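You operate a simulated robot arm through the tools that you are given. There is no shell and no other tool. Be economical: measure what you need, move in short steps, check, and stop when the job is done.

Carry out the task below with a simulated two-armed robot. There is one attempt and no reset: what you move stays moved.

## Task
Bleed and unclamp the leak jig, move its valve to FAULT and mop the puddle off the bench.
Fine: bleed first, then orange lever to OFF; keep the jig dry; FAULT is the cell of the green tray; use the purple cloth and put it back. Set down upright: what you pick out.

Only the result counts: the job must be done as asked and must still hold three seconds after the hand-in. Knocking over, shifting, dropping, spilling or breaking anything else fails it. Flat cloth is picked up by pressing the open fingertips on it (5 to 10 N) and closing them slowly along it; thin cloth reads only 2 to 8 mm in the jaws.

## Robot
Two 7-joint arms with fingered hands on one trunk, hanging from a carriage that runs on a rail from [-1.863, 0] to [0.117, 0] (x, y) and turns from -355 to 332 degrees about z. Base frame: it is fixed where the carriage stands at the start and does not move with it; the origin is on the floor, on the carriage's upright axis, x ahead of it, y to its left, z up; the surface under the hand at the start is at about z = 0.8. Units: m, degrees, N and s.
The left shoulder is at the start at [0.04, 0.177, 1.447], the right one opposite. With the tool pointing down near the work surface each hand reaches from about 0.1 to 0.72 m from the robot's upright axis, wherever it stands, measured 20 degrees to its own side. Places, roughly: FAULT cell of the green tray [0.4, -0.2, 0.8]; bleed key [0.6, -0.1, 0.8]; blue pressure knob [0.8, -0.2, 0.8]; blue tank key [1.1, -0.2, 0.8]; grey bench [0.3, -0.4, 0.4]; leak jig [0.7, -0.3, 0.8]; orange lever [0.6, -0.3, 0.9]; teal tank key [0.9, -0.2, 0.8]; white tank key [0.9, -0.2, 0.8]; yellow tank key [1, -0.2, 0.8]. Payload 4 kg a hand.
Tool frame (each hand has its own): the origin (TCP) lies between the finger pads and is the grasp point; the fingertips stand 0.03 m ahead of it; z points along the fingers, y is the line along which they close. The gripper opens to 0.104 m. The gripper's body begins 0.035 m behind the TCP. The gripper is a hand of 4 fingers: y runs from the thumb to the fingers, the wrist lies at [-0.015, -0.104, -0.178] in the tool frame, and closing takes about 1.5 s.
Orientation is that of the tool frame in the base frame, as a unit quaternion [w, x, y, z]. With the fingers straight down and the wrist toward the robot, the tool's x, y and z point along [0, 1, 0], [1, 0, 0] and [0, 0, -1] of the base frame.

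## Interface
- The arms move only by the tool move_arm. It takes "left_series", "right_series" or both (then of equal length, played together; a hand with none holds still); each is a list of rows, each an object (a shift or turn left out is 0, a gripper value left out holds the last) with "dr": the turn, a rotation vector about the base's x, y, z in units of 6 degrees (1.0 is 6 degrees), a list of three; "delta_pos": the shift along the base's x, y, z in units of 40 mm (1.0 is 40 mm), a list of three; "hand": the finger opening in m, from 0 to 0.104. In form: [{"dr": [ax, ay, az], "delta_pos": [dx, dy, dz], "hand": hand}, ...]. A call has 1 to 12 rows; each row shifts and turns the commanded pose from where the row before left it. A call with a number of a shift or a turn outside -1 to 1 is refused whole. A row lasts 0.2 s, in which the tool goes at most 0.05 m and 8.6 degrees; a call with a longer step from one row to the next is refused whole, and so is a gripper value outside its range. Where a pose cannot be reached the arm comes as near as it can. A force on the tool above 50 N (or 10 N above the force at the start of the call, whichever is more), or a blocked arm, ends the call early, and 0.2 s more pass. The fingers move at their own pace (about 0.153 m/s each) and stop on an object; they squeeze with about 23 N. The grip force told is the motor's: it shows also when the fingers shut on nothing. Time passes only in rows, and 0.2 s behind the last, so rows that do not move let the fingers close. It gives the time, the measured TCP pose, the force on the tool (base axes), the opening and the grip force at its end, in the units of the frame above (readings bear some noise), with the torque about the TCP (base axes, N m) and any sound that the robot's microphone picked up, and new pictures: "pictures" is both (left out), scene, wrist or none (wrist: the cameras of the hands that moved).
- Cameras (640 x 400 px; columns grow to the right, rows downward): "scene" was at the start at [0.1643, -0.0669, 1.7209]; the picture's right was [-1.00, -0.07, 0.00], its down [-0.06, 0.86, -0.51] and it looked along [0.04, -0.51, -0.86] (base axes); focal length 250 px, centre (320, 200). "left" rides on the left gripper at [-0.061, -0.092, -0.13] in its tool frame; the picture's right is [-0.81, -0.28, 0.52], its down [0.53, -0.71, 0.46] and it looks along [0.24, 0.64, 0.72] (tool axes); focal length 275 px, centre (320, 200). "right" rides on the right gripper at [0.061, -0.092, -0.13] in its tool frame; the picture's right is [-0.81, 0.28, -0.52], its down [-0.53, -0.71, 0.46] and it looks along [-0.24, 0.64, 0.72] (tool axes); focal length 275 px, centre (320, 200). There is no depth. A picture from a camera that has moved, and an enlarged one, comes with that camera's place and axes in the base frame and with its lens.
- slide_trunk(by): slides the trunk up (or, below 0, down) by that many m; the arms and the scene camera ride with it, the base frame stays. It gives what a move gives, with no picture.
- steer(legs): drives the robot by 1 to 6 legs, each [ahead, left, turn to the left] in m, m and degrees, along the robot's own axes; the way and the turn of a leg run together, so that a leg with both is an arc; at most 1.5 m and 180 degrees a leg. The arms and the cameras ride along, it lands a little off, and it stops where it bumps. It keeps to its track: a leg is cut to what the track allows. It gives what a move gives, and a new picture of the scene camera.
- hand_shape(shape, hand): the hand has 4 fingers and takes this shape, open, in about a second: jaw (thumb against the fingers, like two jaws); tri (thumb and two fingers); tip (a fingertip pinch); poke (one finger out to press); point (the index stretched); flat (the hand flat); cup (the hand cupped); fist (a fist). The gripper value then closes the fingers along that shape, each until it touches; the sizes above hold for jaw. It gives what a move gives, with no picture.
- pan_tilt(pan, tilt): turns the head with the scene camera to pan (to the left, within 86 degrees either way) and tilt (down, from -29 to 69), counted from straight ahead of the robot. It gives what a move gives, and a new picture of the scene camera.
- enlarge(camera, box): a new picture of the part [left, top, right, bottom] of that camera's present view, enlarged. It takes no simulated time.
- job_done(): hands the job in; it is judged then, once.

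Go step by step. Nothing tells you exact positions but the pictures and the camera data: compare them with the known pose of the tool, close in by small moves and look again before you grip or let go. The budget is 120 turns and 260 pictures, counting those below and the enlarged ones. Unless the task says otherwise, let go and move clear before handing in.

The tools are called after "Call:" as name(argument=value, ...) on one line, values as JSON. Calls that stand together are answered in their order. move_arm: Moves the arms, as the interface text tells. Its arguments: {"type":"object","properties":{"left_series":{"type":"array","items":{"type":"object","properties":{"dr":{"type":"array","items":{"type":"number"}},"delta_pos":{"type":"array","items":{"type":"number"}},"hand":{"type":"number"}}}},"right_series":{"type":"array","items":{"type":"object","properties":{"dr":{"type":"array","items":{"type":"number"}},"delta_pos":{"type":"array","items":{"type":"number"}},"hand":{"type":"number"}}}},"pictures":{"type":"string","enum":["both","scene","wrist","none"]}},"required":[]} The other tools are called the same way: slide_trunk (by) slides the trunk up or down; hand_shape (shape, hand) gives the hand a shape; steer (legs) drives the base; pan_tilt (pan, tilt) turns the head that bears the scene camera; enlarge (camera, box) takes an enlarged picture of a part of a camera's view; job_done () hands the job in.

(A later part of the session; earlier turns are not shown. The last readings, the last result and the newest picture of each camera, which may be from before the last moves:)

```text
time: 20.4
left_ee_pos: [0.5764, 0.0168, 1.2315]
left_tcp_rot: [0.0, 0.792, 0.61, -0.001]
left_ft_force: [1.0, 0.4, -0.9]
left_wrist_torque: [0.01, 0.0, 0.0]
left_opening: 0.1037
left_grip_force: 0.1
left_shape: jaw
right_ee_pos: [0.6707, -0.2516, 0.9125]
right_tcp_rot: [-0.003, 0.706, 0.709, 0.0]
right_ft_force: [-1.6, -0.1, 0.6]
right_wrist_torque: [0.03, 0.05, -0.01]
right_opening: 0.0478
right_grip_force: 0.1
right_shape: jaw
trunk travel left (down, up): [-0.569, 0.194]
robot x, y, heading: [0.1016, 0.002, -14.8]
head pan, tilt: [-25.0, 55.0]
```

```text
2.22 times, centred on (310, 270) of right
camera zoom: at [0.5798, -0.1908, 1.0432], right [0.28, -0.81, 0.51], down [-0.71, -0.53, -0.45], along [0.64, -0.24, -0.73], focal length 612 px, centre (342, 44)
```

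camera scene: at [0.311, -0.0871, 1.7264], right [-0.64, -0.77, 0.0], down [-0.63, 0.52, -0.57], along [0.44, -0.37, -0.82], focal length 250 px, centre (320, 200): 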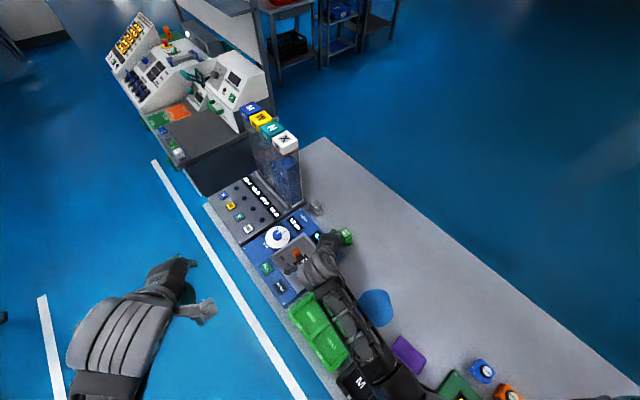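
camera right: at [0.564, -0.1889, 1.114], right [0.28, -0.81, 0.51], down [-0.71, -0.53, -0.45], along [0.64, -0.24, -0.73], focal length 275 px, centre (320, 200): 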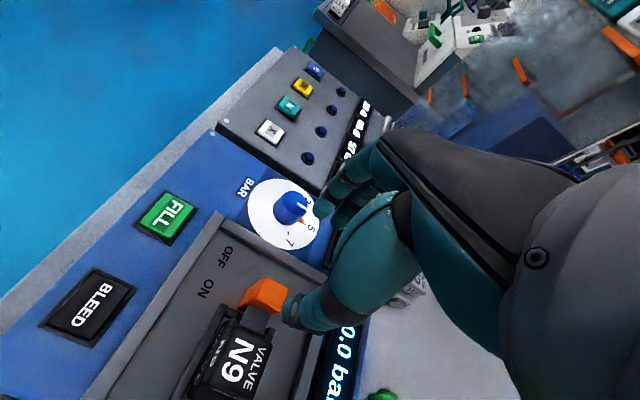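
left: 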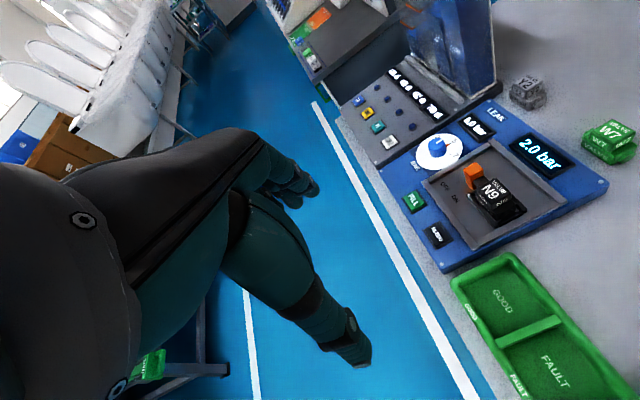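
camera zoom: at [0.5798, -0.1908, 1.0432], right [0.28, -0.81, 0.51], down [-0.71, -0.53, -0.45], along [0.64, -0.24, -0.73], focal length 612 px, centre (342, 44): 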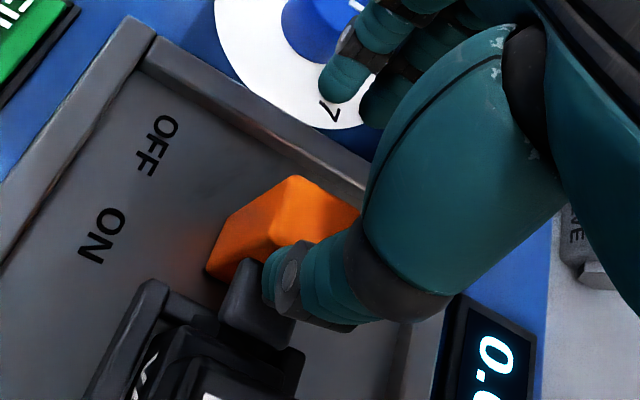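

The lever slides easily (it's a slide). I'll narrow the fingers so they stay clear of the blue knob, and push further.

Call:
move_arm(right_series=[{"hand": 0.03}, {"hand": 0.03}, {"delta_pos": [0.1, 0, 0]}, {"delta_pos": [0.1, 0, 0]}], pictures="none")

Call:
enlarge(camera="left", box=[460, 80, 600, 200])

Call:
enlarge(camera="right", box=[220, 180, 400, 360])

```text
time: 21.4
left_ee_pos: [0.5767, 0.0161, 1.2312]
left_tcp_rot: [0.0, 0.792, 0.61, 0.0]
left_ft_force: [0.3, -0.3, 0.2]
left_wrist_torque: [-0.03, -0.02, -0.02]
left_opening: 0.1039
left_grip_force: 0.0
left_shape: jaw
right_ee_pos: [0.6779, -0.2525, 0.9124]
right_tcp_rot: [-0.003, 0.707, 0.707, 0.0]
right_ft_force: [-1.8, 0.0, 0.3]
right_wrist_torque: [0.03, 0.04, -0.03]
right_opening: 0.0307
right_grip_force: 0.1
right_shape: jaw
trunk travel left (down, up): [-0.569, 0.194]
robot x, y, heading: [0.103, 0.002, -14.7]
head pan, tilt: [-25.0, 55.0]
```

```text
3.33 times, centred on (530, 140) of left
camera zoom: at [0.4718, -0.0202, 1.3621], right [-0.47, -0.71, -0.52], down [-0.55, 0.7, -0.46], along [0.69, 0.07, -0.72], focal length 918 px, centre (-380, 400)
```

zoom: 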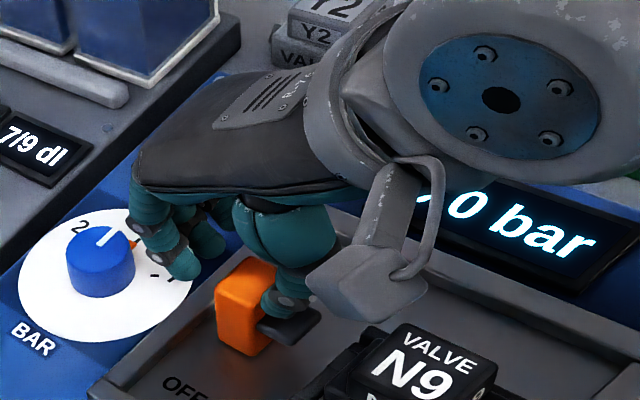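

```text
2.22 times, centred on (310, 270) of right
camera zoom: at [0.5879, -0.1909, 1.0433], right [0.28, -0.81, 0.51], down [-0.71, -0.53, -0.45], along [0.64, -0.24, -0.73], focal length 612 px, centre (342, 44)
```

zoom: 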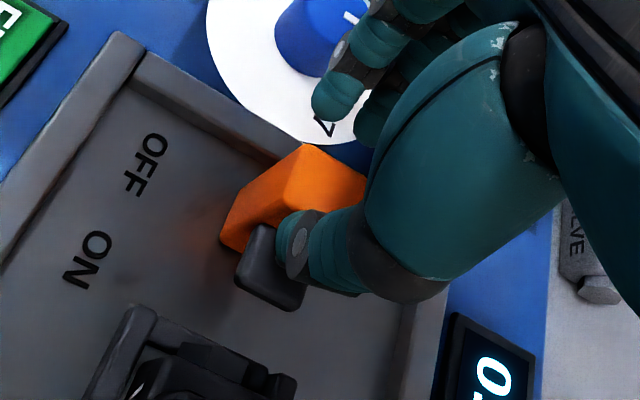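

Call:
move_arm(right_series=[{"delta_pos": [0.08, 0, 0], "hand": 0.025}, {"delta_pos": [0.08, 0, 0]}, {}], pictures="none")

Call:
enlarge(camera="left", box=[460, 80, 600, 200])

Call:
enlarge(camera="right", box=[220, 180, 400, 360])

```text
time: 22.2
left_ee_pos: [0.5778, 0.0154, 1.2305]
left_tcp_rot: [0.001, 0.793, 0.609, 0.0]
left_ft_force: [-0.4, 0.4, 0.7]
left_wrist_torque: [-0.01, 0.01, 0.0]
left_opening: 0.1037
left_grip_force: 0.1
left_shape: jaw
right_ee_pos: [0.6853, -0.2522, 0.9116]
right_tcp_rot: [-0.003, 0.706, 0.708, -0.001]
right_ft_force: [-6.6, 0.6, 5.0]
right_wrist_torque: [0.0, 0.24, 0.0]
right_opening: 0.0276
right_grip_force: 0.0
right_shape: jaw
trunk travel left (down, up): [-0.569, 0.194]
robot x, y, heading: [0.1023, 0.0002, -14.7]
head pan, tilt: [-25.0, 55.0]
```

```text
3.33 times, centred on (530, 140) of left
camera zoom: at [0.4713, -0.0203, 1.3619], right [-0.47, -0.71, -0.52], down [-0.55, 0.7, -0.46], along [0.69, 0.07, -0.73], focal length 918 px, centre (-380, 400)
```

zoom: 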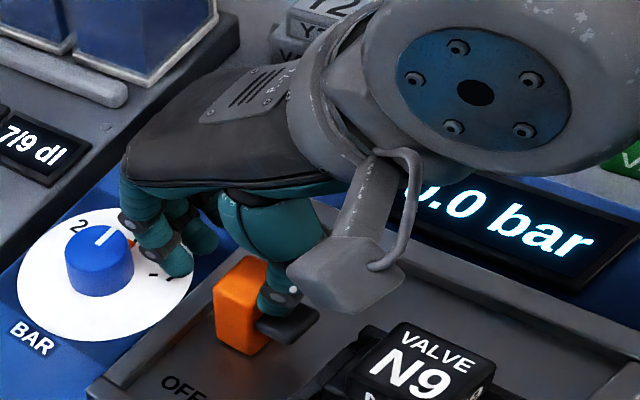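

```text
2.22 times, centred on (310, 270) of right
camera zoom: at [0.5937, -0.191, 1.043], right [0.28, -0.81, 0.51], down [-0.71, -0.53, -0.45], along [0.64, -0.24, -0.73], focal length 612 px, centre (342, 44)
```

zoom: 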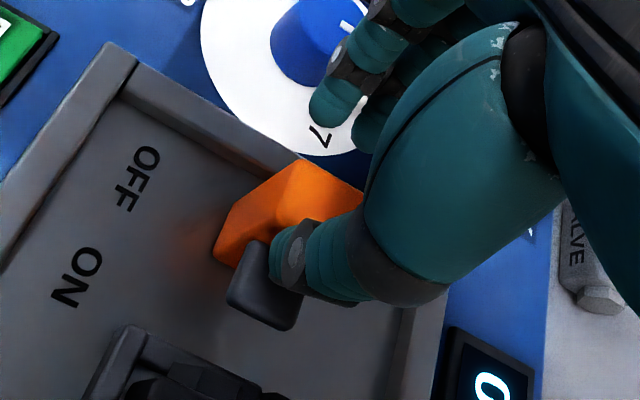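

The slide hit its end stop at OFF. Lift off and hover above the valve for a look.

Call:
move_arm(right_series=[{"delta_pos": [-0.1, 0, 0.2]}, {"delta_pos": [0, 0, 0.7]}, {"delta_pos": [0, 0, 1], "hand": 0.06}, {"delta_pos": [-0.8, 0, 0.2]}, {"delta_pos": [-1, 0, 0]}, {"delta_pos": [-0.5, -0.1, 0]}, {}], pictures="wrist")

Call:
enlarge(camera="left", box=[460, 100, 620, 220])

Call:
enlarge(camera="scene", box=[240, 200, 360, 300])

```text
time: 23.8
left_ee_pos: [0.5778, 0.0165, 1.2322]
left_tcp_rot: [0.0, 0.792, 0.61, 0.0]
left_ft_force: [-0.1, 0.3, -0.6]
left_wrist_torque: [-0.04, -0.03, 0.01]
left_opening: 0.1038
left_grip_force: 0.0
left_shape: jaw
right_ee_pos: [0.5905, -0.2559, 0.9989]
right_tcp_rot: [-0.003, 0.706, 0.708, -0.002]
right_ft_force: [-0.2, -0.4, 0.2]
right_wrist_torque: [-0.01, -0.01, -0.04]
right_opening: 0.0596
right_grip_force: 0.1
right_shape: jaw
trunk travel left (down, up): [-0.569, 0.194]
robot x, y, heading: [0.1053, 0.0005, -14.7]
head pan, tilt: [-25.0, 55.0]
camera right: at [0.4997, -0.1951, 1.1292], right [0.28, -0.81, 0.51], down [-0.71, -0.53, -0.45], along [0.64, -0.24, -0.73], focal length 275 px, centre (320, 200)
```

right: 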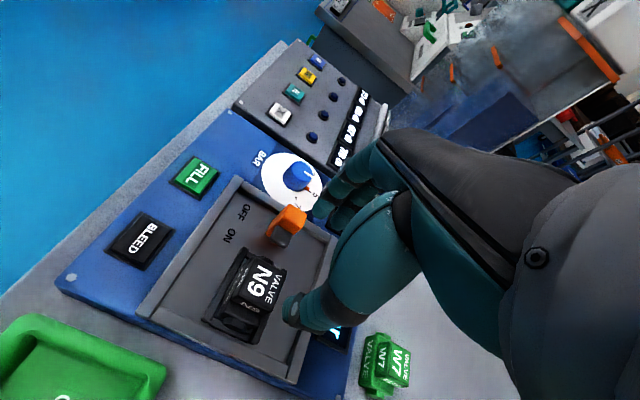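

```text
3.33 times, centred on (540, 160) of left
camera zoom: at [0.4721, -0.0202, 1.3621], right [-0.47, -0.71, -0.52], down [-0.55, 0.7, -0.46], along [0.69, 0.07, -0.72], focal length 918 px, centre (-413, 333)
```

zoom: 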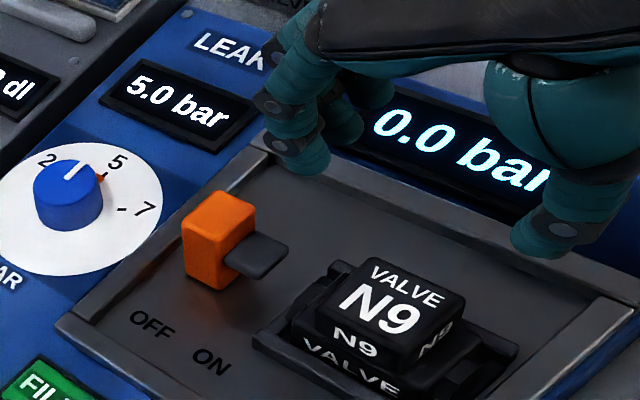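

```text
4.00 times, centred on (300, 250) of scene
camera zoom: at [0.311, -0.0871, 1.7264], right [-0.64, -0.77, 0.0], down [-0.63, 0.52, -0.57], along [0.44, -0.37, -0.82], focal length 999 px, centre (400, 0)
```

zoom: 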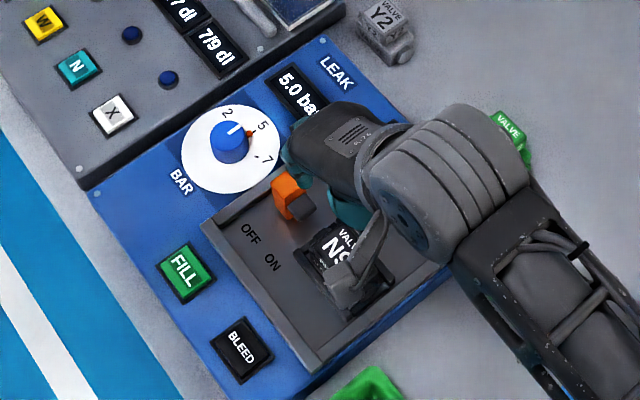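

Lever sits at OFF with the bar clear of the valve (~3 cm). Lowering around the valve's cap with a 5 cm opening.

Call:
move_arm(right_series=[{"hand": 0.05, "delta_pos": [0, 0, -0.6]}, {"delta_pos": [0, 0, -0.7]}, {"delta_pos": [0, 0, -0.7]}, {}], pictures="none")

Call:
enlarge(camera="left", box=[480, 100, 620, 220])

Call:
enlarge(camera="right", box=[200, 160, 400, 350])

```text
time: 24.8
left_ee_pos: [0.5767, 0.0163, 1.2318]
left_tcp_rot: [0.0, 0.792, 0.611, 0.001]
left_ft_force: [-1.4, -0.6, 0.1]
left_wrist_torque: [0.0, 0.0, 0.03]
left_opening: 0.1037
left_grip_force: 0.0
left_shape: jaw
right_ee_pos: [0.5899, -0.2557, 0.9163]
right_tcp_rot: [-0.002, 0.706, 0.708, 0.0]
right_ft_force: [0.6, 0.5, 1.1]
right_wrist_torque: [0.02, 0.01, 0.02]
right_opening: 0.0503
right_grip_force: 0.1
right_shape: jaw
trunk travel left (down, up): [-0.569, 0.194]
robot x, y, heading: [0.1037, 0.0023, -15.0]
head pan, tilt: [-25.0, 55.0]
```

```text
3.33 times, centred on (550, 160) of left
camera zoom: at [0.472, -0.0202, 1.3621], right [-0.47, -0.71, -0.52], down [-0.55, 0.7, -0.46], along [0.69, 0.07, -0.72], focal length 918 px, centre (-447, 333)
```

zoom: 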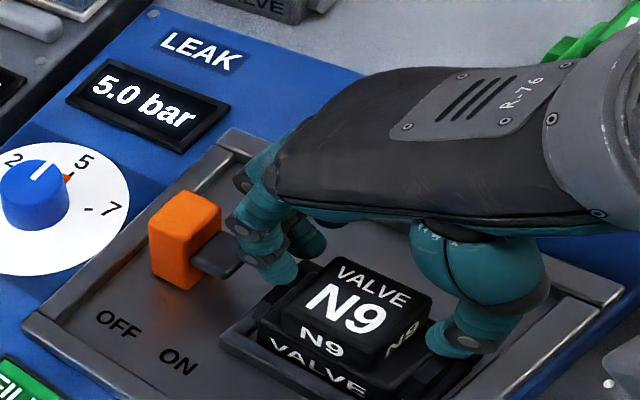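

```text
2.11 times, centred on (300, 255) of right
camera zoom: at [0.4982, -0.1948, 1.0464], right [0.28, -0.81, 0.51], down [-0.71, -0.53, -0.45], along [0.64, -0.24, -0.73], focal length 580 px, centre (362, 84)
```

zoom: 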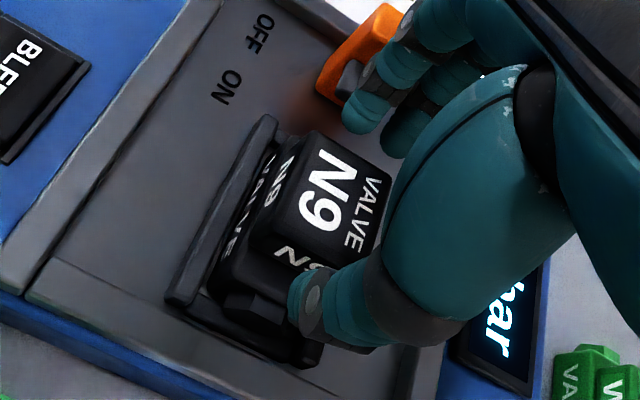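

Good straddle. Lowering further in small steps, watching force.

Call:
move_arm(right_series=[{"delta_pos": [0, 0, -0.25]}, {"delta_pos": [0, 0, -0.25]}, {}], pictures="none")

Call:
enlarge(camera="left", box=[480, 100, 620, 220])

Call:
enlarge(camera="right", box=[200, 160, 400, 350])

```text
time: 25.6
left_ee_pos: [0.5776, 0.0175, 1.2307]
left_tcp_rot: [0.0, 0.792, 0.61, 0.0]
left_ft_force: [-0.2, -0.8, 0.5]
left_wrist_torque: [0.02, -0.04, 0.01]
left_opening: 0.1036
left_grip_force: 0.0
left_shape: jaw
right_ee_pos: [0.5882, -0.2553, 0.8955]
right_tcp_rot: [-0.002, 0.706, 0.708, 0.0]
right_ft_force: [-0.7, -0.3, -0.2]
right_wrist_torque: [0.0, 0.0, 0.02]
right_opening: 0.0505
right_grip_force: 0.1
right_shape: jaw
trunk travel left (down, up): [-0.569, 0.194]
robot x, y, heading: [0.0962, 0.004, -14.6]
head pan, tilt: [-25.0, 55.0]
```

```text
3.33 times, centred on (550, 160) of left
camera zoom: at [0.472, -0.0202, 1.3621], right [-0.47, -0.71, -0.52], down [-0.55, 0.7, -0.46], along [0.69, 0.07, -0.72], focal length 918 px, centre (-447, 333)
```

zoom: 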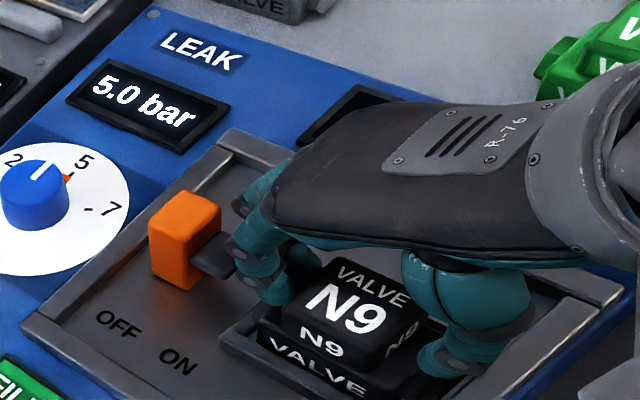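

```text
2.11 times, centred on (300, 255) of right
camera zoom: at [0.4982, -0.1946, 1.0266], right [0.28, -0.81, 0.51], down [-0.71, -0.53, -0.45], along [0.64, -0.24, -0.73], focal length 580 px, centre (362, 84)
```

zoom: 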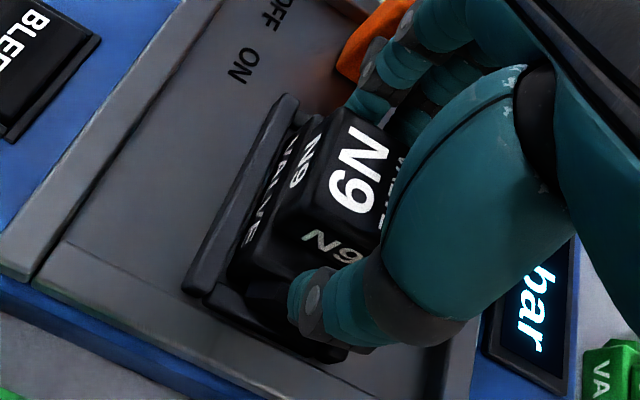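

Call:
move_arm(right_series=[{"delta_pos": [0.05, 0, -0.13]}, {"hand": 0.03}, {"hand": 0.02}, {"hand": 0.0}, {}, {}, {}], pictures="wrist")

Call:
enlarge(camera="left", box=[480, 100, 620, 220])

```text
time: 27.2
left_ee_pos: [0.578, 0.0171, 1.2319]
left_tcp_rot: [0.0, 0.792, 0.61, 0.0]
left_ft_force: [0.9, 0.1, 0.6]
left_wrist_torque: [0.01, 0.0, 0.0]
left_opening: 0.1038
left_grip_force: 0.0
left_shape: jaw
right_ee_pos: [0.5929, -0.2562, 0.8936]
right_tcp_rot: [-0.001, 0.706, 0.708, 0.002]
right_ft_force: [-6.0, 1.8, 26.9]
right_wrist_torque: [0.15, 0.58, 0.0]
right_opening: 0.0381
right_grip_force: 22.3
right_shape: jaw
trunk travel left (down, up): [-0.569, 0.194]
robot x, y, heading: [0.1002, 0.0014, -14.9]
head pan, tilt: [-25.0, 55.0]
camera right: at [0.5014, -0.1949, 1.0233], right [0.28, -0.81, 0.51], down [-0.71, -0.53, -0.46], along [0.64, -0.24, -0.73], focal length 275 px, centre (320, 200)
```

right: 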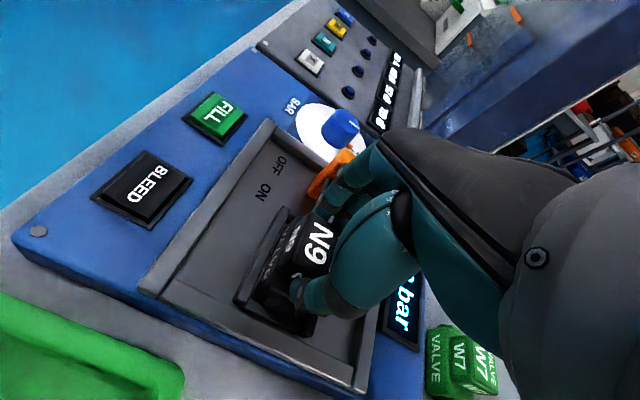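

```text
3.33 times, centred on (550, 160) of left
camera zoom: at [0.4724, -0.0206, 1.3625], right [-0.47, -0.71, -0.52], down [-0.55, 0.7, -0.46], along [0.69, 0.07, -0.72], focal length 918 px, centre (-447, 333)
```

zoom: 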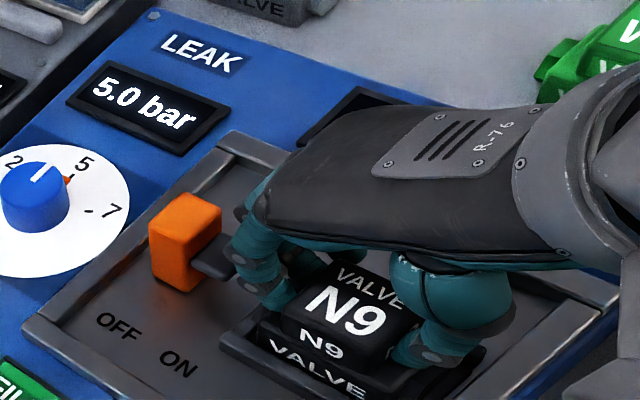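

Gripped (38 mm). Lifting straight up.

Call:
move_arm(right_series=[{"delta_pos": [0, 0, 0.15]}, {"delta_pos": [0, 0, 0.3]}, {"delta_pos": [0, 0, 0.5]}, {"delta_pos": [0, 0, 0.7]}, {"delta_pos": [0, 0, 0.7]}, {}], pictures="wrist")

Call:
enlarge(camera="left", box=[440, 60, 640, 240])

```text
time: 28.6
left_ee_pos: [0.5762, 0.0168, 1.2304]
left_tcp_rot: [0.0, 0.792, 0.61, 0.001]
left_ft_force: [0.5, -1.4, -0.9]
left_wrist_torque: [0.02, -0.03, 0.02]
left_opening: 0.1036
left_grip_force: 0.1
left_shape: jaw
right_ee_pos: [0.5906, -0.2549, 0.9869]
right_tcp_rot: [-0.003, 0.706, 0.708, -0.001]
right_ft_force: [1.2, -0.8, -0.4]
right_wrist_torque: [0.0, -0.03, 0.0]
right_opening: 0.0368
right_grip_force: 23.3
right_shape: jaw
trunk travel left (down, up): [-0.569, 0.194]
robot x, y, heading: [0.1016, -0.0015, -14.8]
head pan, tilt: [-25.0, 55.0]
camera right: at [0.5003, -0.1949, 1.1171], right [0.28, -0.81, 0.51], down [-0.71, -0.53, -0.45], along [0.64, -0.24, -0.73], focal length 275 px, centre (320, 200)
```

right: 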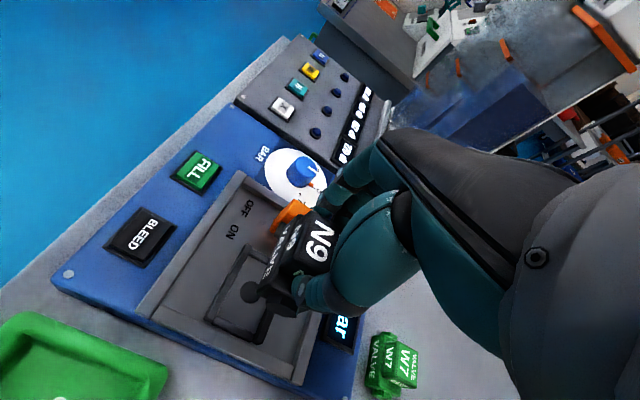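

```text
2.22 times, centred on (540, 150) of left
camera zoom: at [0.4719, -0.0202, 1.362], right [-0.47, -0.71, -0.52], down [-0.55, 0.7, -0.46], along [0.69, 0.07, -0.72], focal length 612 px, centre (-169, 311)
```

zoom: 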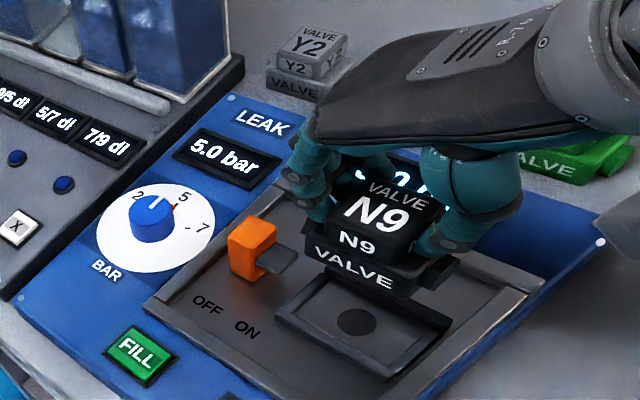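

Valve is out. Carrying it over the FAULT cell (~(0.356, -0.171)).

Call:
move_arm(right_series=[{"delta_pos": [0, 0, 0.5]}, {"delta_pos": [-0.5, 0.1, 0]}, {"delta_pos": [-0.9, 0.33, 0]}, {"delta_pos": [-0.9, 0.33, 0]}, {"delta_pos": [-0.9, 0.33, 0]}, {"delta_pos": [-0.9, 0.33, 0]}, {"delta_pos": [-0.9, 0.33, 0]}, {"delta_pos": [-0.85, 0.33, 0]}, {}], pictures="both")

Call:
enlarge(camera="scene", box=[260, 260, 420, 400])

```text
time: 30.6
left_ee_pos: [0.5765, 0.0161, 1.2309]
left_tcp_rot: [0.0, 0.792, 0.61, 0.0]
left_ft_force: [-1.1, 0.0, 0.2]
left_wrist_torque: [-0.02, -0.02, 0.0]
left_opening: 0.1041
left_grip_force: 0.0
left_shape: jaw
right_ee_pos: [0.359, -0.172, 1.0046]
right_tcp_rot: [-0.002, 0.707, 0.708, 0.0]
right_ft_force: [0.4, -0.5, -1.7]
right_wrist_torque: [0.01, 0.02, -0.01]
right_opening: 0.0368
right_grip_force: 23.5
right_shape: jaw
trunk travel left (down, up): [-0.569, 0.194]
robot x, y, heading: [0.0989, -0.0018, -14.8]
head pan, tilt: [-25.0, 55.0]
camera scene: at [0.311, -0.087, 1.7264], right [-0.64, -0.77, 0.0], down [-0.63, 0.52, -0.57], along [0.44, -0.37, -0.82], focal length 250 px, centre (320, 200)
camera right: at [0.268, -0.112, 1.1359], right [0.28, -0.81, 0.51], down [-0.71, -0.53, -0.45], along [0.64, -0.24, -0.73], focal length 275 px, centre (320, 200)
```

scene: 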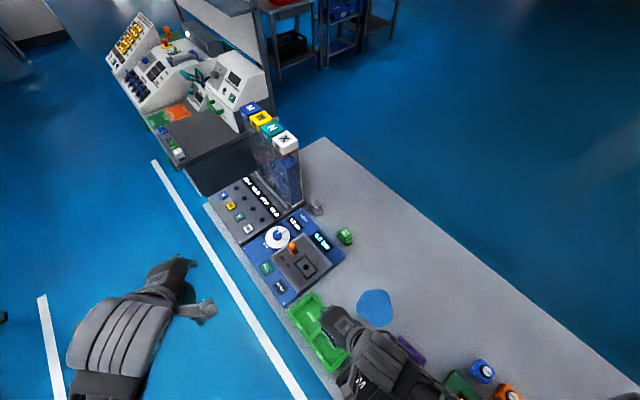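
right: 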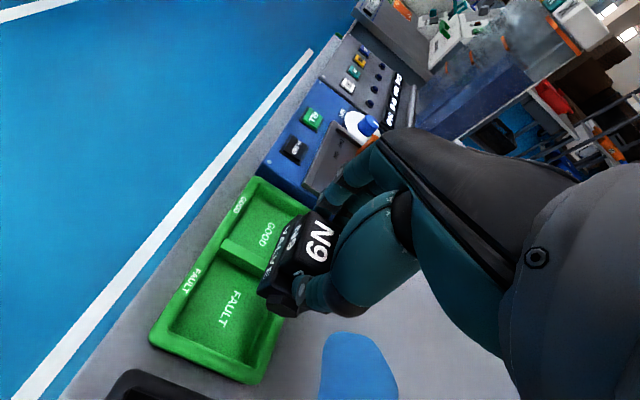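

```text
2.86 times, centred on (340, 330) of scene
camera zoom: at [0.311, -0.087, 1.7264], right [-0.64, -0.77, 0.0], down [-0.63, 0.52, -0.57], along [0.44, -0.37, -0.82], focal length 714 px, centre (263, -171)
```

zoom: 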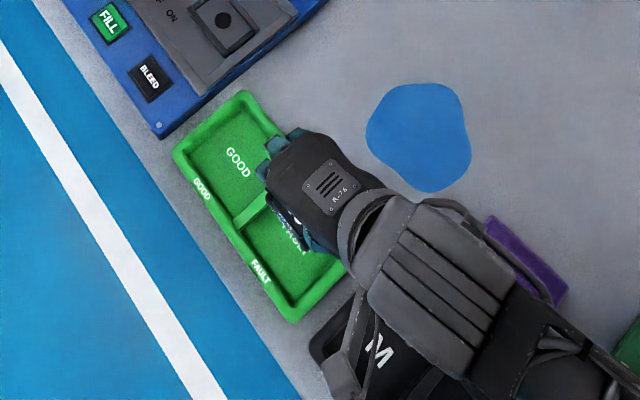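

Aligning to the cell centre (~(0.352, -0.167)) and lowering.

Call:
move_arm(right_series=[{"delta_pos": [-0.15, 0.12, -0.6]}, {"delta_pos": [0, 0, -0.8]}, {"delta_pos": [0, 0, -0.6]}, {"delta_pos": [0, 0, -0.4]}, {}], pictures="wrist")

Call:
enlarge(camera="right", box=[160, 160, 400, 370])

Call:
enlarge(camera="left", box=[400, 200, 640, 400])

```text
time: 31.8
left_ee_pos: [0.5765, 0.0162, 1.2319]
left_tcp_rot: [0.0, 0.793, 0.609, 0.0]
left_ft_force: [-0.6, 0.1, -0.4]
left_wrist_torque: [0.02, 0.0, 0.02]
left_opening: 0.1037
left_grip_force: 0.0
left_shape: jaw
right_ee_pos: [0.3511, -0.1667, 0.9109]
right_tcp_rot: [-0.003, 0.706, 0.708, 0.0]
right_ft_force: [-0.6, 0.8, -2.2]
right_wrist_torque: [-0.03, 0.0, 0.01]
right_opening: 0.0372
right_grip_force: 22.9
right_shape: jaw
trunk travel left (down, up): [-0.569, 0.194]
robot x, y, heading: [0.1033, -0.0033, -14.7]
head pan, tilt: [-25.0, 55.0]
camera right: at [0.2605, -0.106, 1.0417], right [0.28, -0.81, 0.51], down [-0.71, -0.53, -0.45], along [0.64, -0.24, -0.73], focal length 275 px, centre (320, 200)
```

right: 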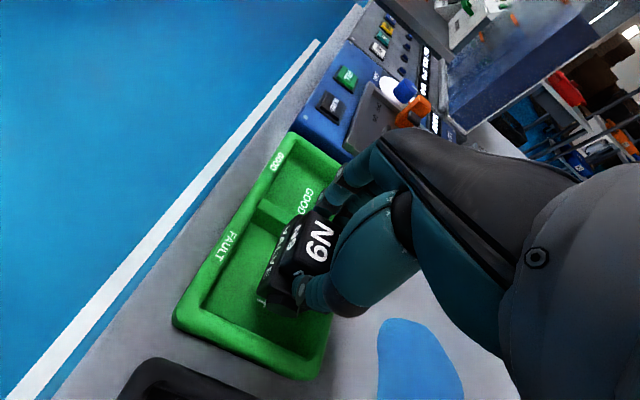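

```text
1.90 times, centred on (280, 265) of right
camera zoom: at [0.2605, -0.106, 1.0417], right [0.28, -0.81, 0.51], down [-0.71, -0.53, -0.45], along [0.64, -0.24, -0.73], focal length 524 px, centre (396, 76)
```

zoom: 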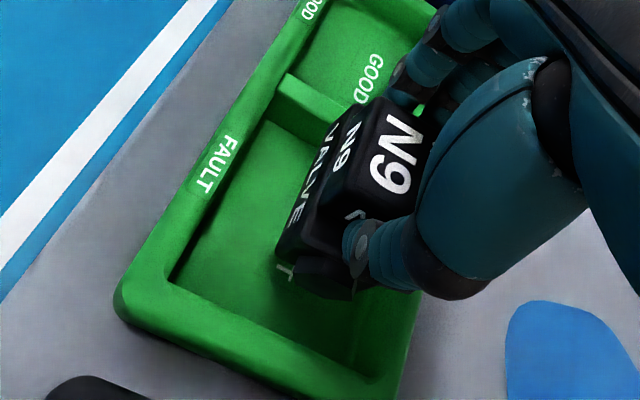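

```text
2.00 times, centred on (520, 300) of left
camera zoom: at [0.472, -0.0202, 1.3621], right [-0.47, -0.71, -0.52], down [-0.55, 0.7, -0.46], along [0.69, 0.07, -0.72], focal length 551 px, centre (-80, 0)
```

zoom: 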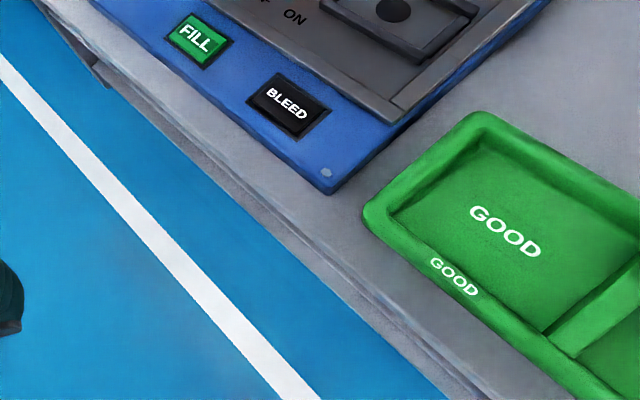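

Cell spans about x 0.314–0.395, y −0.216…−0.130; small shift, then lower to contact.

Call:
move_arm(right_series=[{"delta_pos": [0.15, -0.12, -0.2]}, {"delta_pos": [0, 0, -0.25]}, {"delta_pos": [0, 0, -0.25]}, {}], pictures="none")

Call:
enlarge(camera="right", box=[160, 160, 400, 370])

```text
time: 32.8
left_ee_pos: [0.5767, 0.0162, 1.2317]
left_tcp_rot: [0.001, 0.792, 0.61, 0.0]
left_ft_force: [0.4, -0.6, 0.0]
left_wrist_torque: [0.02, 0.0, -0.02]
left_opening: 0.1036
left_grip_force: 0.0
left_shape: jaw
right_ee_pos: [0.3575, -0.1729, 0.8819]
right_tcp_rot: [-0.002, 0.706, 0.708, -0.001]
right_ft_force: [-0.4, 0.0, -1.5]
right_wrist_torque: [-0.03, 0.0, 0.01]
right_opening: 0.0374
right_grip_force: 23.1
right_shape: jaw
trunk travel left (down, up): [-0.569, 0.194]
robot x, y, heading: [0.0984, 0.0031, -14.6]
head pan, tilt: [-25.0, 55.0]
```

```text
1.90 times, centred on (280, 265) of right
camera zoom: at [0.2659, -0.1118, 1.0124], right [0.28, -0.81, 0.51], down [-0.71, -0.53, -0.45], along [0.64, -0.24, -0.73], focal length 524 px, centre (396, 76)
```

zoom: 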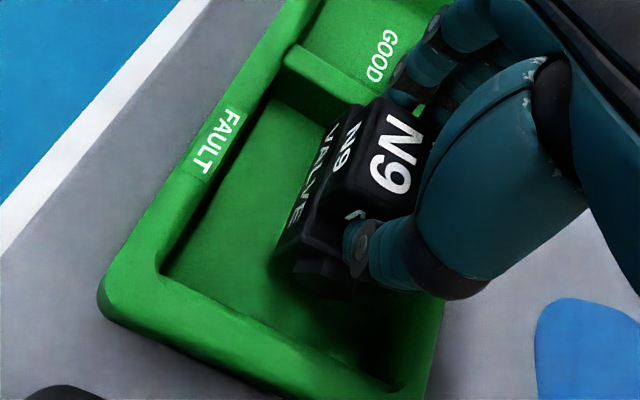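

Call:
move_arm(right_series=[{"delta_pos": [0, 0.05, -0.12]}, {"delta_pos": [0, 0, -0.12]}, {"delta_pos": [0, 0, -0.12]}], pictures="none")

```text
time: 33.6
left_ee_pos: [0.5773, 0.0164, 1.2315]
left_tcp_rot: [0.0, 0.792, 0.61, 0.0]
left_ft_force: [-0.4, -0.2, -0.2]
left_wrist_torque: [-0.04, -0.01, 0.01]
left_opening: 0.1036
left_grip_force: 0.0
left_shape: jaw
right_ee_pos: [0.3575, -0.1708, 0.8679]
right_tcp_rot: [-0.002, 0.706, 0.708, 0.0]
right_ft_force: [0.0, 0.0, -2.0]
right_wrist_torque: [0.01, -0.01, -0.02]
right_opening: 0.0372
right_grip_force: 22.7
right_shape: jaw
trunk travel left (down, up): [-0.569, 0.194]
robot x, y, heading: [0.1008, 0.0021, -14.9]
head pan, tilt: [-25.0, 55.0]
```

Call:
move_arm(right_series=[{"delta_pos": [0, 0, -0.1]}, {"delta_pos": [0, 0, -0.1]}], pictures="none")

Call:
enlarge(camera="right", box=[160, 160, 400, 370])

```text
time: 34.3
left_ee_pos: [0.5769, 0.016, 1.2309]
left_tcp_rot: [0.001, 0.793, 0.609, 0.0]
left_ft_force: [0.4, 0.0, 0.0]
left_wrist_torque: [0.0, 0.0, 0.0]
left_opening: 0.1038
left_grip_force: 0.1
left_shape: jaw
right_ee_pos: [0.3608, -0.169, 0.8667]
right_tcp_rot: [0.001, 0.706, 0.708, 0.006]
right_ft_force: [-3.8, -0.7, 17.3]
right_wrist_torque: [0.05, 0.54, 0.05]
right_opening: 0.0382
right_grip_force: 23.1
right_shape: jaw
trunk travel left (down, up): [-0.569, 0.194]
robot x, y, heading: [0.1046, -0.0022, -15.1]
head pan, tilt: [-25.0, 55.0]
stopped in row 2 (right hand): the force on the tool passed its limit at 52 N (the readings are from after the stop); the commanded pose is now the measured one
```

```text
1.90 times, centred on (280, 265) of right
camera zoom: at [0.2689, -0.1093, 0.9945], right [0.27, -0.81, 0.51], down [-0.71, -0.53, -0.47], along [0.65, -0.24, -0.72], focal length 524 px, centre (396, 76)
```

zoom: 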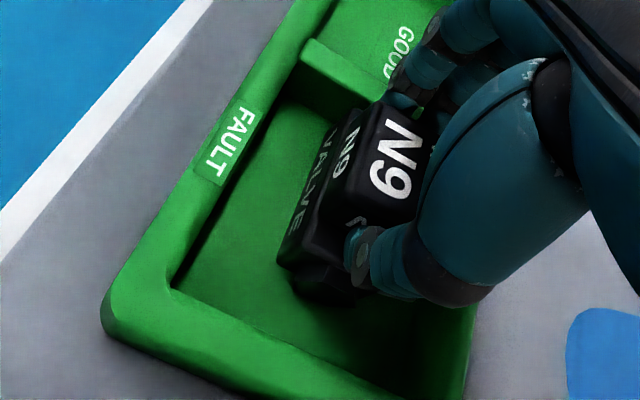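

Contact with the tray floor matches the expected height. Releasing: ease up slightly and open.

Call:
move_arm(right_series=[{"delta_pos": [-0.04, 0, 0.03]}, {"hand": 0.042}, {"hand": 0.05}, {"hand": 0.056}, {}, {"delta_pos": [0, 0, 0.2]}, {"delta_pos": [0, 0, 0.5]}, {"delta_pos": [0, 0, 0.8]}, {"delta_pos": [0, 0, 1]}], pictures="wrist")

Call:
enlarge(camera="right", box=[130, 130, 370, 340])

```text
time: 36.3
left_ee_pos: [0.5769, 0.0171, 1.2319]
left_tcp_rot: [0.0, 0.793, 0.61, 0.0]
left_ft_force: [-0.2, -0.1, 0.2]
left_wrist_torque: [0.0, 0.05, 0.07]
left_opening: 0.1036
left_grip_force: 0.0
left_shape: jaw
right_ee_pos: [0.3602, -0.1676, 0.9651]
right_tcp_rot: [0.0, 0.706, 0.708, 0.006]
right_ft_force: [0.0, 0.9, -0.7]
right_wrist_torque: [0.0, 0.01, -0.01]
right_opening: 0.0557
right_grip_force: 0.1
right_shape: jaw
trunk travel left (down, up): [-0.569, 0.194]
robot x, y, heading: [0.101, 0.0005, -15.2]
head pan, tilt: [-25.0, 55.0]
camera right: at [0.2673, -0.1078, 1.095], right [0.27, -0.81, 0.51], down [-0.71, -0.53, -0.46], along [0.65, -0.24, -0.72], focal length 275 px, centre (320, 200)
```

right: 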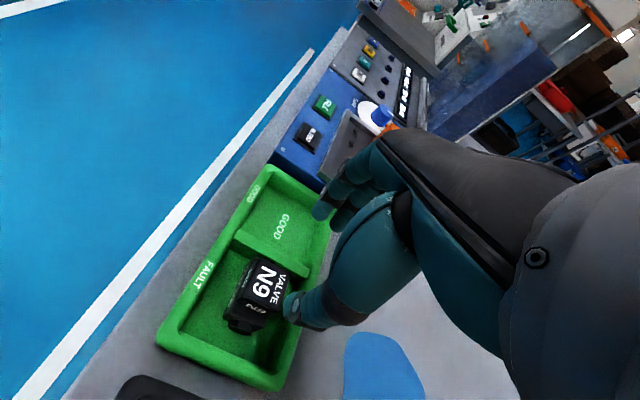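

```text
1.90 times, centred on (250, 235) of right
camera zoom: at [0.2673, -0.1078, 1.095], right [0.27, -0.81, 0.51], down [-0.71, -0.53, -0.46], along [0.65, -0.24, -0.72], focal length 524 px, centre (453, 133)
```

zoom: 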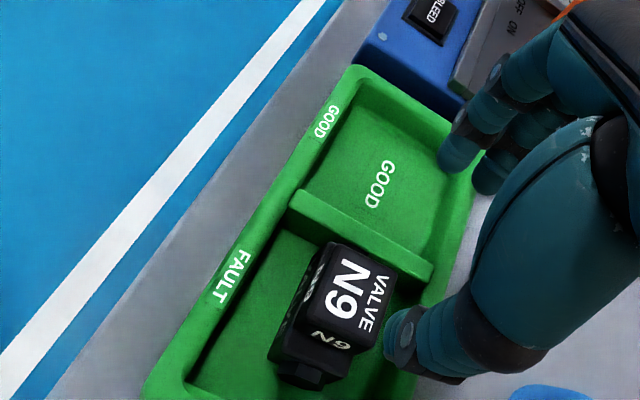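

Valve stands in the FAULT cell. Moving the hand aside to check it and to locate the cloth and puddle.

Call:
move_arm(right_series=[{"delta_pos": [0, -0.5, 1], "hand": 0.07}, {"delta_pos": [0, -1, 0.6]}, {"delta_pos": [-0.4, -1, 0]}, {"delta_pos": [-0.4, -1, 0]}, {"delta_pos": [-0.4, -1, 0]}, {"delta_pos": [-0.4, -1, 0]}, {"delta_pos": [-0.4, -1, 0]}, {"delta_pos": [-0.4, -1, 0]}, {"delta_pos": [0, -1, 0]}], pictures="none")

Call:
pan_tilt(pan=-60, tilt=62)

```text
time: 38.3
left_ee_pos: [0.576, 0.0162, 1.2315]
left_tcp_rot: [0.0, 0.793, 0.609, 0.0]
left_ft_force: [-0.1, -0.5, 0.6]
left_wrist_torque: [0.0, 0.03, -0.03]
left_opening: 0.1035
left_grip_force: 0.1
left_shape: jaw
right_ee_pos: [0.2625, -0.5102, 1.0305]
right_tcp_rot: [0.001, 0.706, 0.708, 0.006]
right_ft_force: [0.5, -0.8, 0.7]
right_wrist_torque: [0.0, 0.02, 0.0]
right_opening: 0.0698
right_grip_force: 0.1
right_shape: jaw
trunk travel left (down, up): [-0.569, 0.194]
robot x, y, heading: [0.1021, 0.0022, -15.0]
head pan, tilt: [-25.0, 55.0]
```

```text
time: 39.3
left_ee_pos: [0.5774, 0.0161, 1.2311]
left_tcp_rot: [0.0, 0.793, 0.61, 0.0]
left_ft_force: [0.2, 0.9, 0.2]
left_wrist_torque: [0.03, 0.02, 0.01]
left_opening: 0.1038
left_grip_force: 0.0
left_shape: jaw
right_ee_pos: [0.2628, -0.5105, 1.0308]
right_tcp_rot: [0.0, 0.705, 0.709, 0.004]
right_ft_force: [-0.7, -0.1, -0.4]
right_wrist_torque: [-0.01, 0.01, 0.0]
right_opening: 0.0701
right_grip_force: 0.1
right_shape: jaw
trunk travel left (down, up): [-0.569, 0.194]
robot x, y, heading: [0.1006, -0.0013, -15.0]
head pan, tilt: [-60.0, 62.0]
camera scene: at [0.2723, -0.103, 1.7181], right [-0.97, -0.26, 0.0], down [-0.23, 0.85, -0.47], along [0.12, -0.45, -0.88], focal length 250 px, centre (320, 200)
```

scene: 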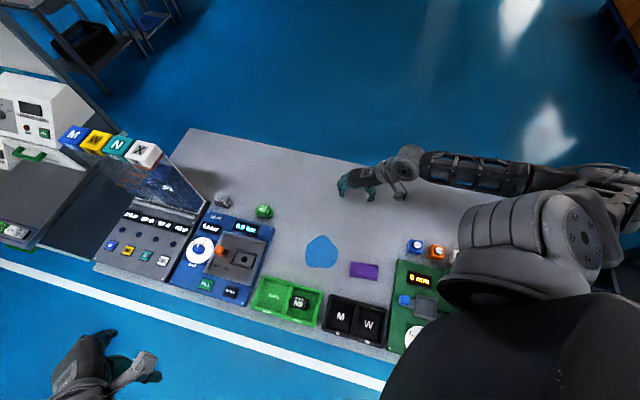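

Call:
enlarge(camera="scene", box=[240, 220, 400, 330])

Call:
enlarge(camera="right", box=[0, 0, 640, 400])

```text
3.64 times, centred on (320, 275) of scene
camera zoom: at [0.2723, -0.103, 1.7181], right [-0.97, -0.26, 0.0], down [-0.23, 0.85, -0.47], along [0.12, -0.45, -0.88], focal length 908 px, centre (320, -73)
```

zoom: 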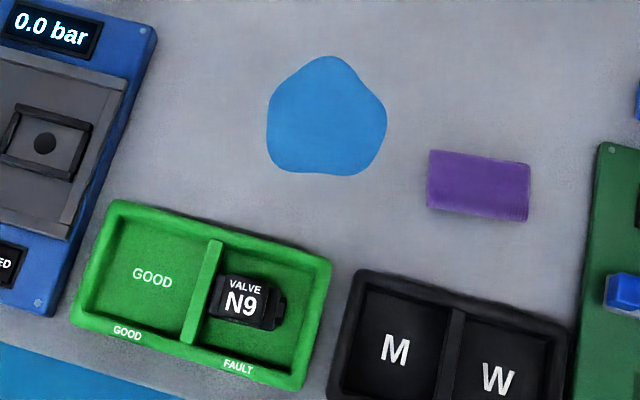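

```text
1.00 times, centred on (320, 200) of right (not enlarged: the box is as wide or as high as the picture)
camera zoom: at [0.1698, -0.4494, 1.1601], right [0.27, -0.81, 0.51], down [-0.71, -0.53, -0.46], along [0.65, -0.24, -0.72], focal length 275 px, centre (320, 200)
```

zoom: 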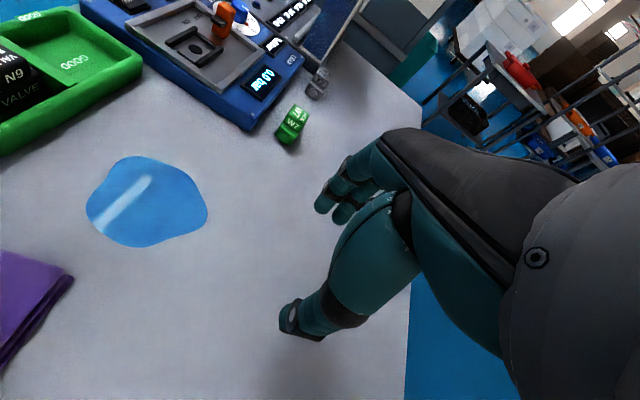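

Cloth (folded, ~10×6 cm) is centred about (0.172, -0.333); puddle ~(0.334, -0.361), radius ~6.5 cm. Hovering over the cloth.

Call:
move_arm(right_series=[{"delta_pos": [-0.45, 0.8, 0], "hand": 0.07}, {"delta_pos": [-0.45, 0.8, 0]}, {"delta_pos": [-0.45, 0.9, 0]}, {"delta_pos": [-0.45, 0.9, -0.4]}, {"delta_pos": [-0.45, 0.9, -0.8]}, {}], pictures="both")

Call:
enlarge(camera="scene", box=[260, 220, 420, 330])

```text
refused: row 5 steps farther than a row can; nothing moved
```

```text
3.64 times, centred on (340, 275) of scene
camera zoom: at [0.2723, -0.103, 1.7181], right [-0.97, -0.26, 0.0], down [-0.23, 0.85, -0.47], along [0.12, -0.45, -0.88], focal length 908 px, centre (247, -73)
```

zoom: 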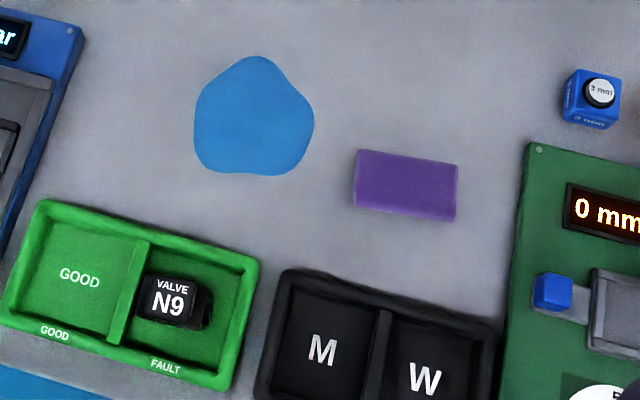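

Call:
move_arm(right_series=[{"delta_pos": [-0.45, 0.8, 0], "hand": 0.07}, {"delta_pos": [-0.45, 0.8, 0]}, {"delta_pos": [-0.45, 0.9, 0]}, {"delta_pos": [-0.45, 0.9, -0.4]}, {"delta_pos": [-0.45, 0.9, -0.4]}, {"delta_pos": [0, 0, -0.6]}, {}], pictures="both")

Call:
enlarge(camera="right", box=[160, 140, 400, 350])

```text
time: 40.9
left_ee_pos: [0.5769, 0.0159, 1.2313]
left_tcp_rot: [0.001, 0.793, 0.609, 0.0]
left_ft_force: [0.5, -0.6, -0.1]
left_wrist_torque: [0.02, -0.01, -0.01]
left_opening: 0.1037
left_grip_force: 0.1
left_shape: jaw
right_ee_pos: [0.1729, -0.3386, 0.9731]
right_tcp_rot: [0.0, 0.706, 0.708, 0.005]
right_ft_force: [0.1, 0.0, 0.1]
right_wrist_torque: [0.05, 0.02, -0.01]
right_opening: 0.0696
right_grip_force: 0.1
right_shape: jaw
trunk travel left (down, up): [-0.569, 0.194]
robot x, y, heading: [0.0998, -0.0001, -14.8]
head pan, tilt: [-60.0, 62.0]
camera scene: at [0.2723, -0.1031, 1.7181], right [-0.97, -0.26, 0.0], down [-0.23, 0.85, -0.47], along [0.12, -0.45, -0.88], focal length 250 px, centre (320, 200)
camera right: at [0.0795, -0.2786, 1.1029], right [0.27, -0.81, 0.51], down [-0.71, -0.53, -0.46], along [0.65, -0.24, -0.72], focal length 275 px, centre (320, 200)
```

scene: 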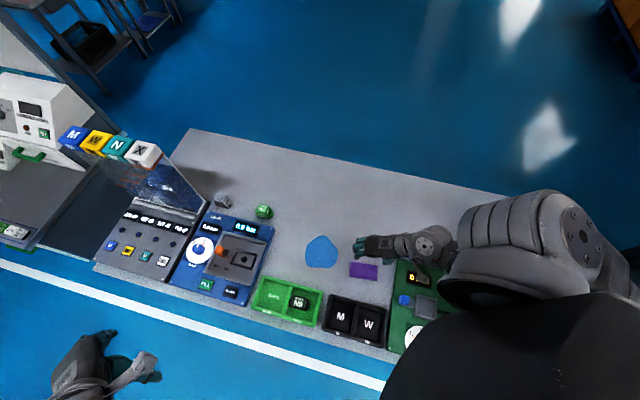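
right: 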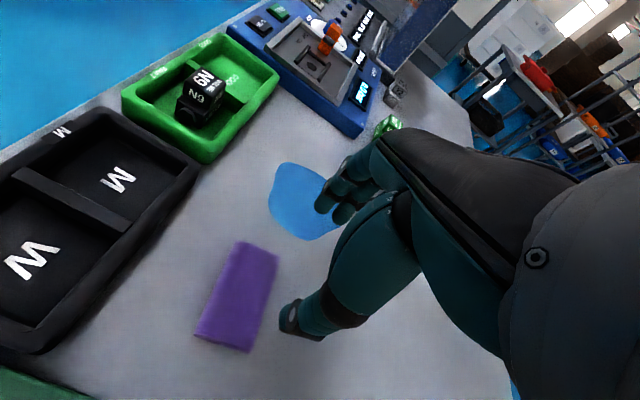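

```text
1.90 times, centred on (280, 245) of right
camera zoom: at [0.0795, -0.2786, 1.1029], right [0.27, -0.81, 0.51], down [-0.71, -0.53, -0.46], along [0.65, -0.24, -0.72], focal length 524 px, centre (396, 114)
```

zoom: 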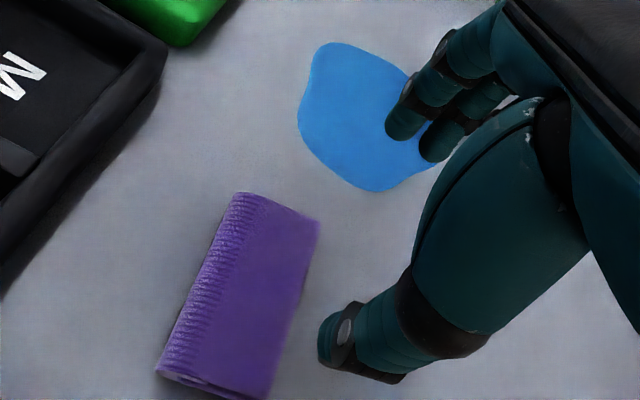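

Cloth centre ≈ (0.176, -0.333), long axis ~6° from x. Descending with a 6 cm opening toward it.

Call:
move_arm(right_series=[{"delta_pos": [0.05, 0.12, -0.8], "hand": 0.06}, {"delta_pos": [0, 0, -0.9]}, {"delta_pos": [0, 0, -0.8]}, {"delta_pos": [0, 0, -0.3]}, {}], pictures="wrist")

Call:
enlarge(camera="right", box=[200, 140, 400, 350])

Call:
enlarge(camera="scene", box=[300, 200, 460, 310])

```text
time: 42.1
left_ee_pos: [0.5762, 0.0173, 1.2319]
left_tcp_rot: [0.001, 0.793, 0.61, 0.0]
left_ft_force: [0.3, -0.5, -0.3]
left_wrist_torque: [0.0, 0.01, -0.01]
left_opening: 0.1037
left_grip_force: 0.1
left_shape: jaw
right_ee_pos: [0.1752, -0.3323, 0.8624]
right_tcp_rot: [-0.001, 0.706, 0.708, 0.005]
right_ft_force: [0.3, -0.7, -0.2]
right_wrist_torque: [0.03, 0.0, -0.01]
right_opening: 0.0605
right_grip_force: 0.2
right_shape: jaw
trunk travel left (down, up): [-0.569, 0.194]
robot x, y, heading: [0.1023, 0.0003, -14.9]
head pan, tilt: [-60.0, 62.0]
camera right: at [0.0817, -0.2724, 0.9913], right [0.27, -0.81, 0.51], down [-0.71, -0.53, -0.46], along [0.65, -0.24, -0.72], focal length 275 px, centre (320, 200)
```

right: 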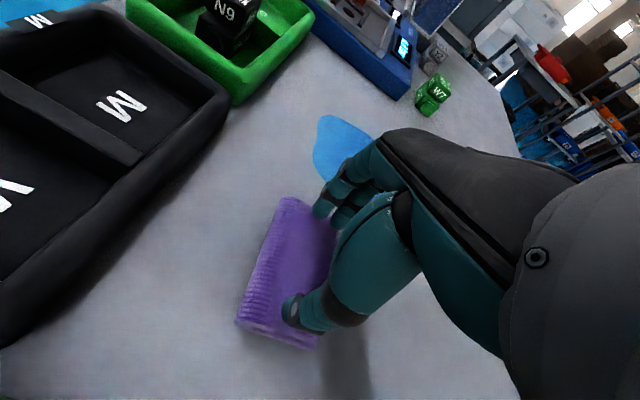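

```text
1.90 times, centred on (300, 245) of right
camera zoom: at [0.0817, -0.2724, 0.9913], right [0.27, -0.81, 0.51], down [-0.71, -0.53, -0.46], along [0.65, -0.24, -0.72], focal length 524 px, centre (358, 114)
```

zoom: 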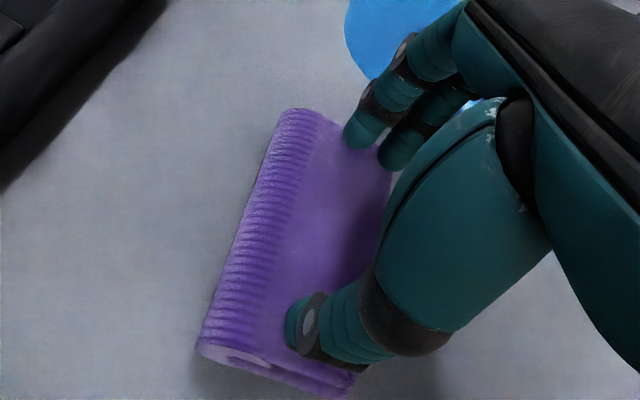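

```text
3.64 times, centred on (380, 255) of scene
camera zoom: at [0.2722, -0.103, 1.7181], right [-0.97, -0.26, 0.0], down [-0.23, 0.85, -0.47], along [0.12, -0.45, -0.88], focal length 908 px, centre (102, 0)
```

zoom: 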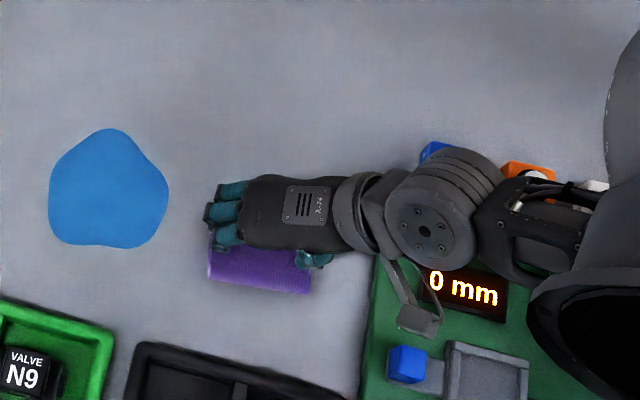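

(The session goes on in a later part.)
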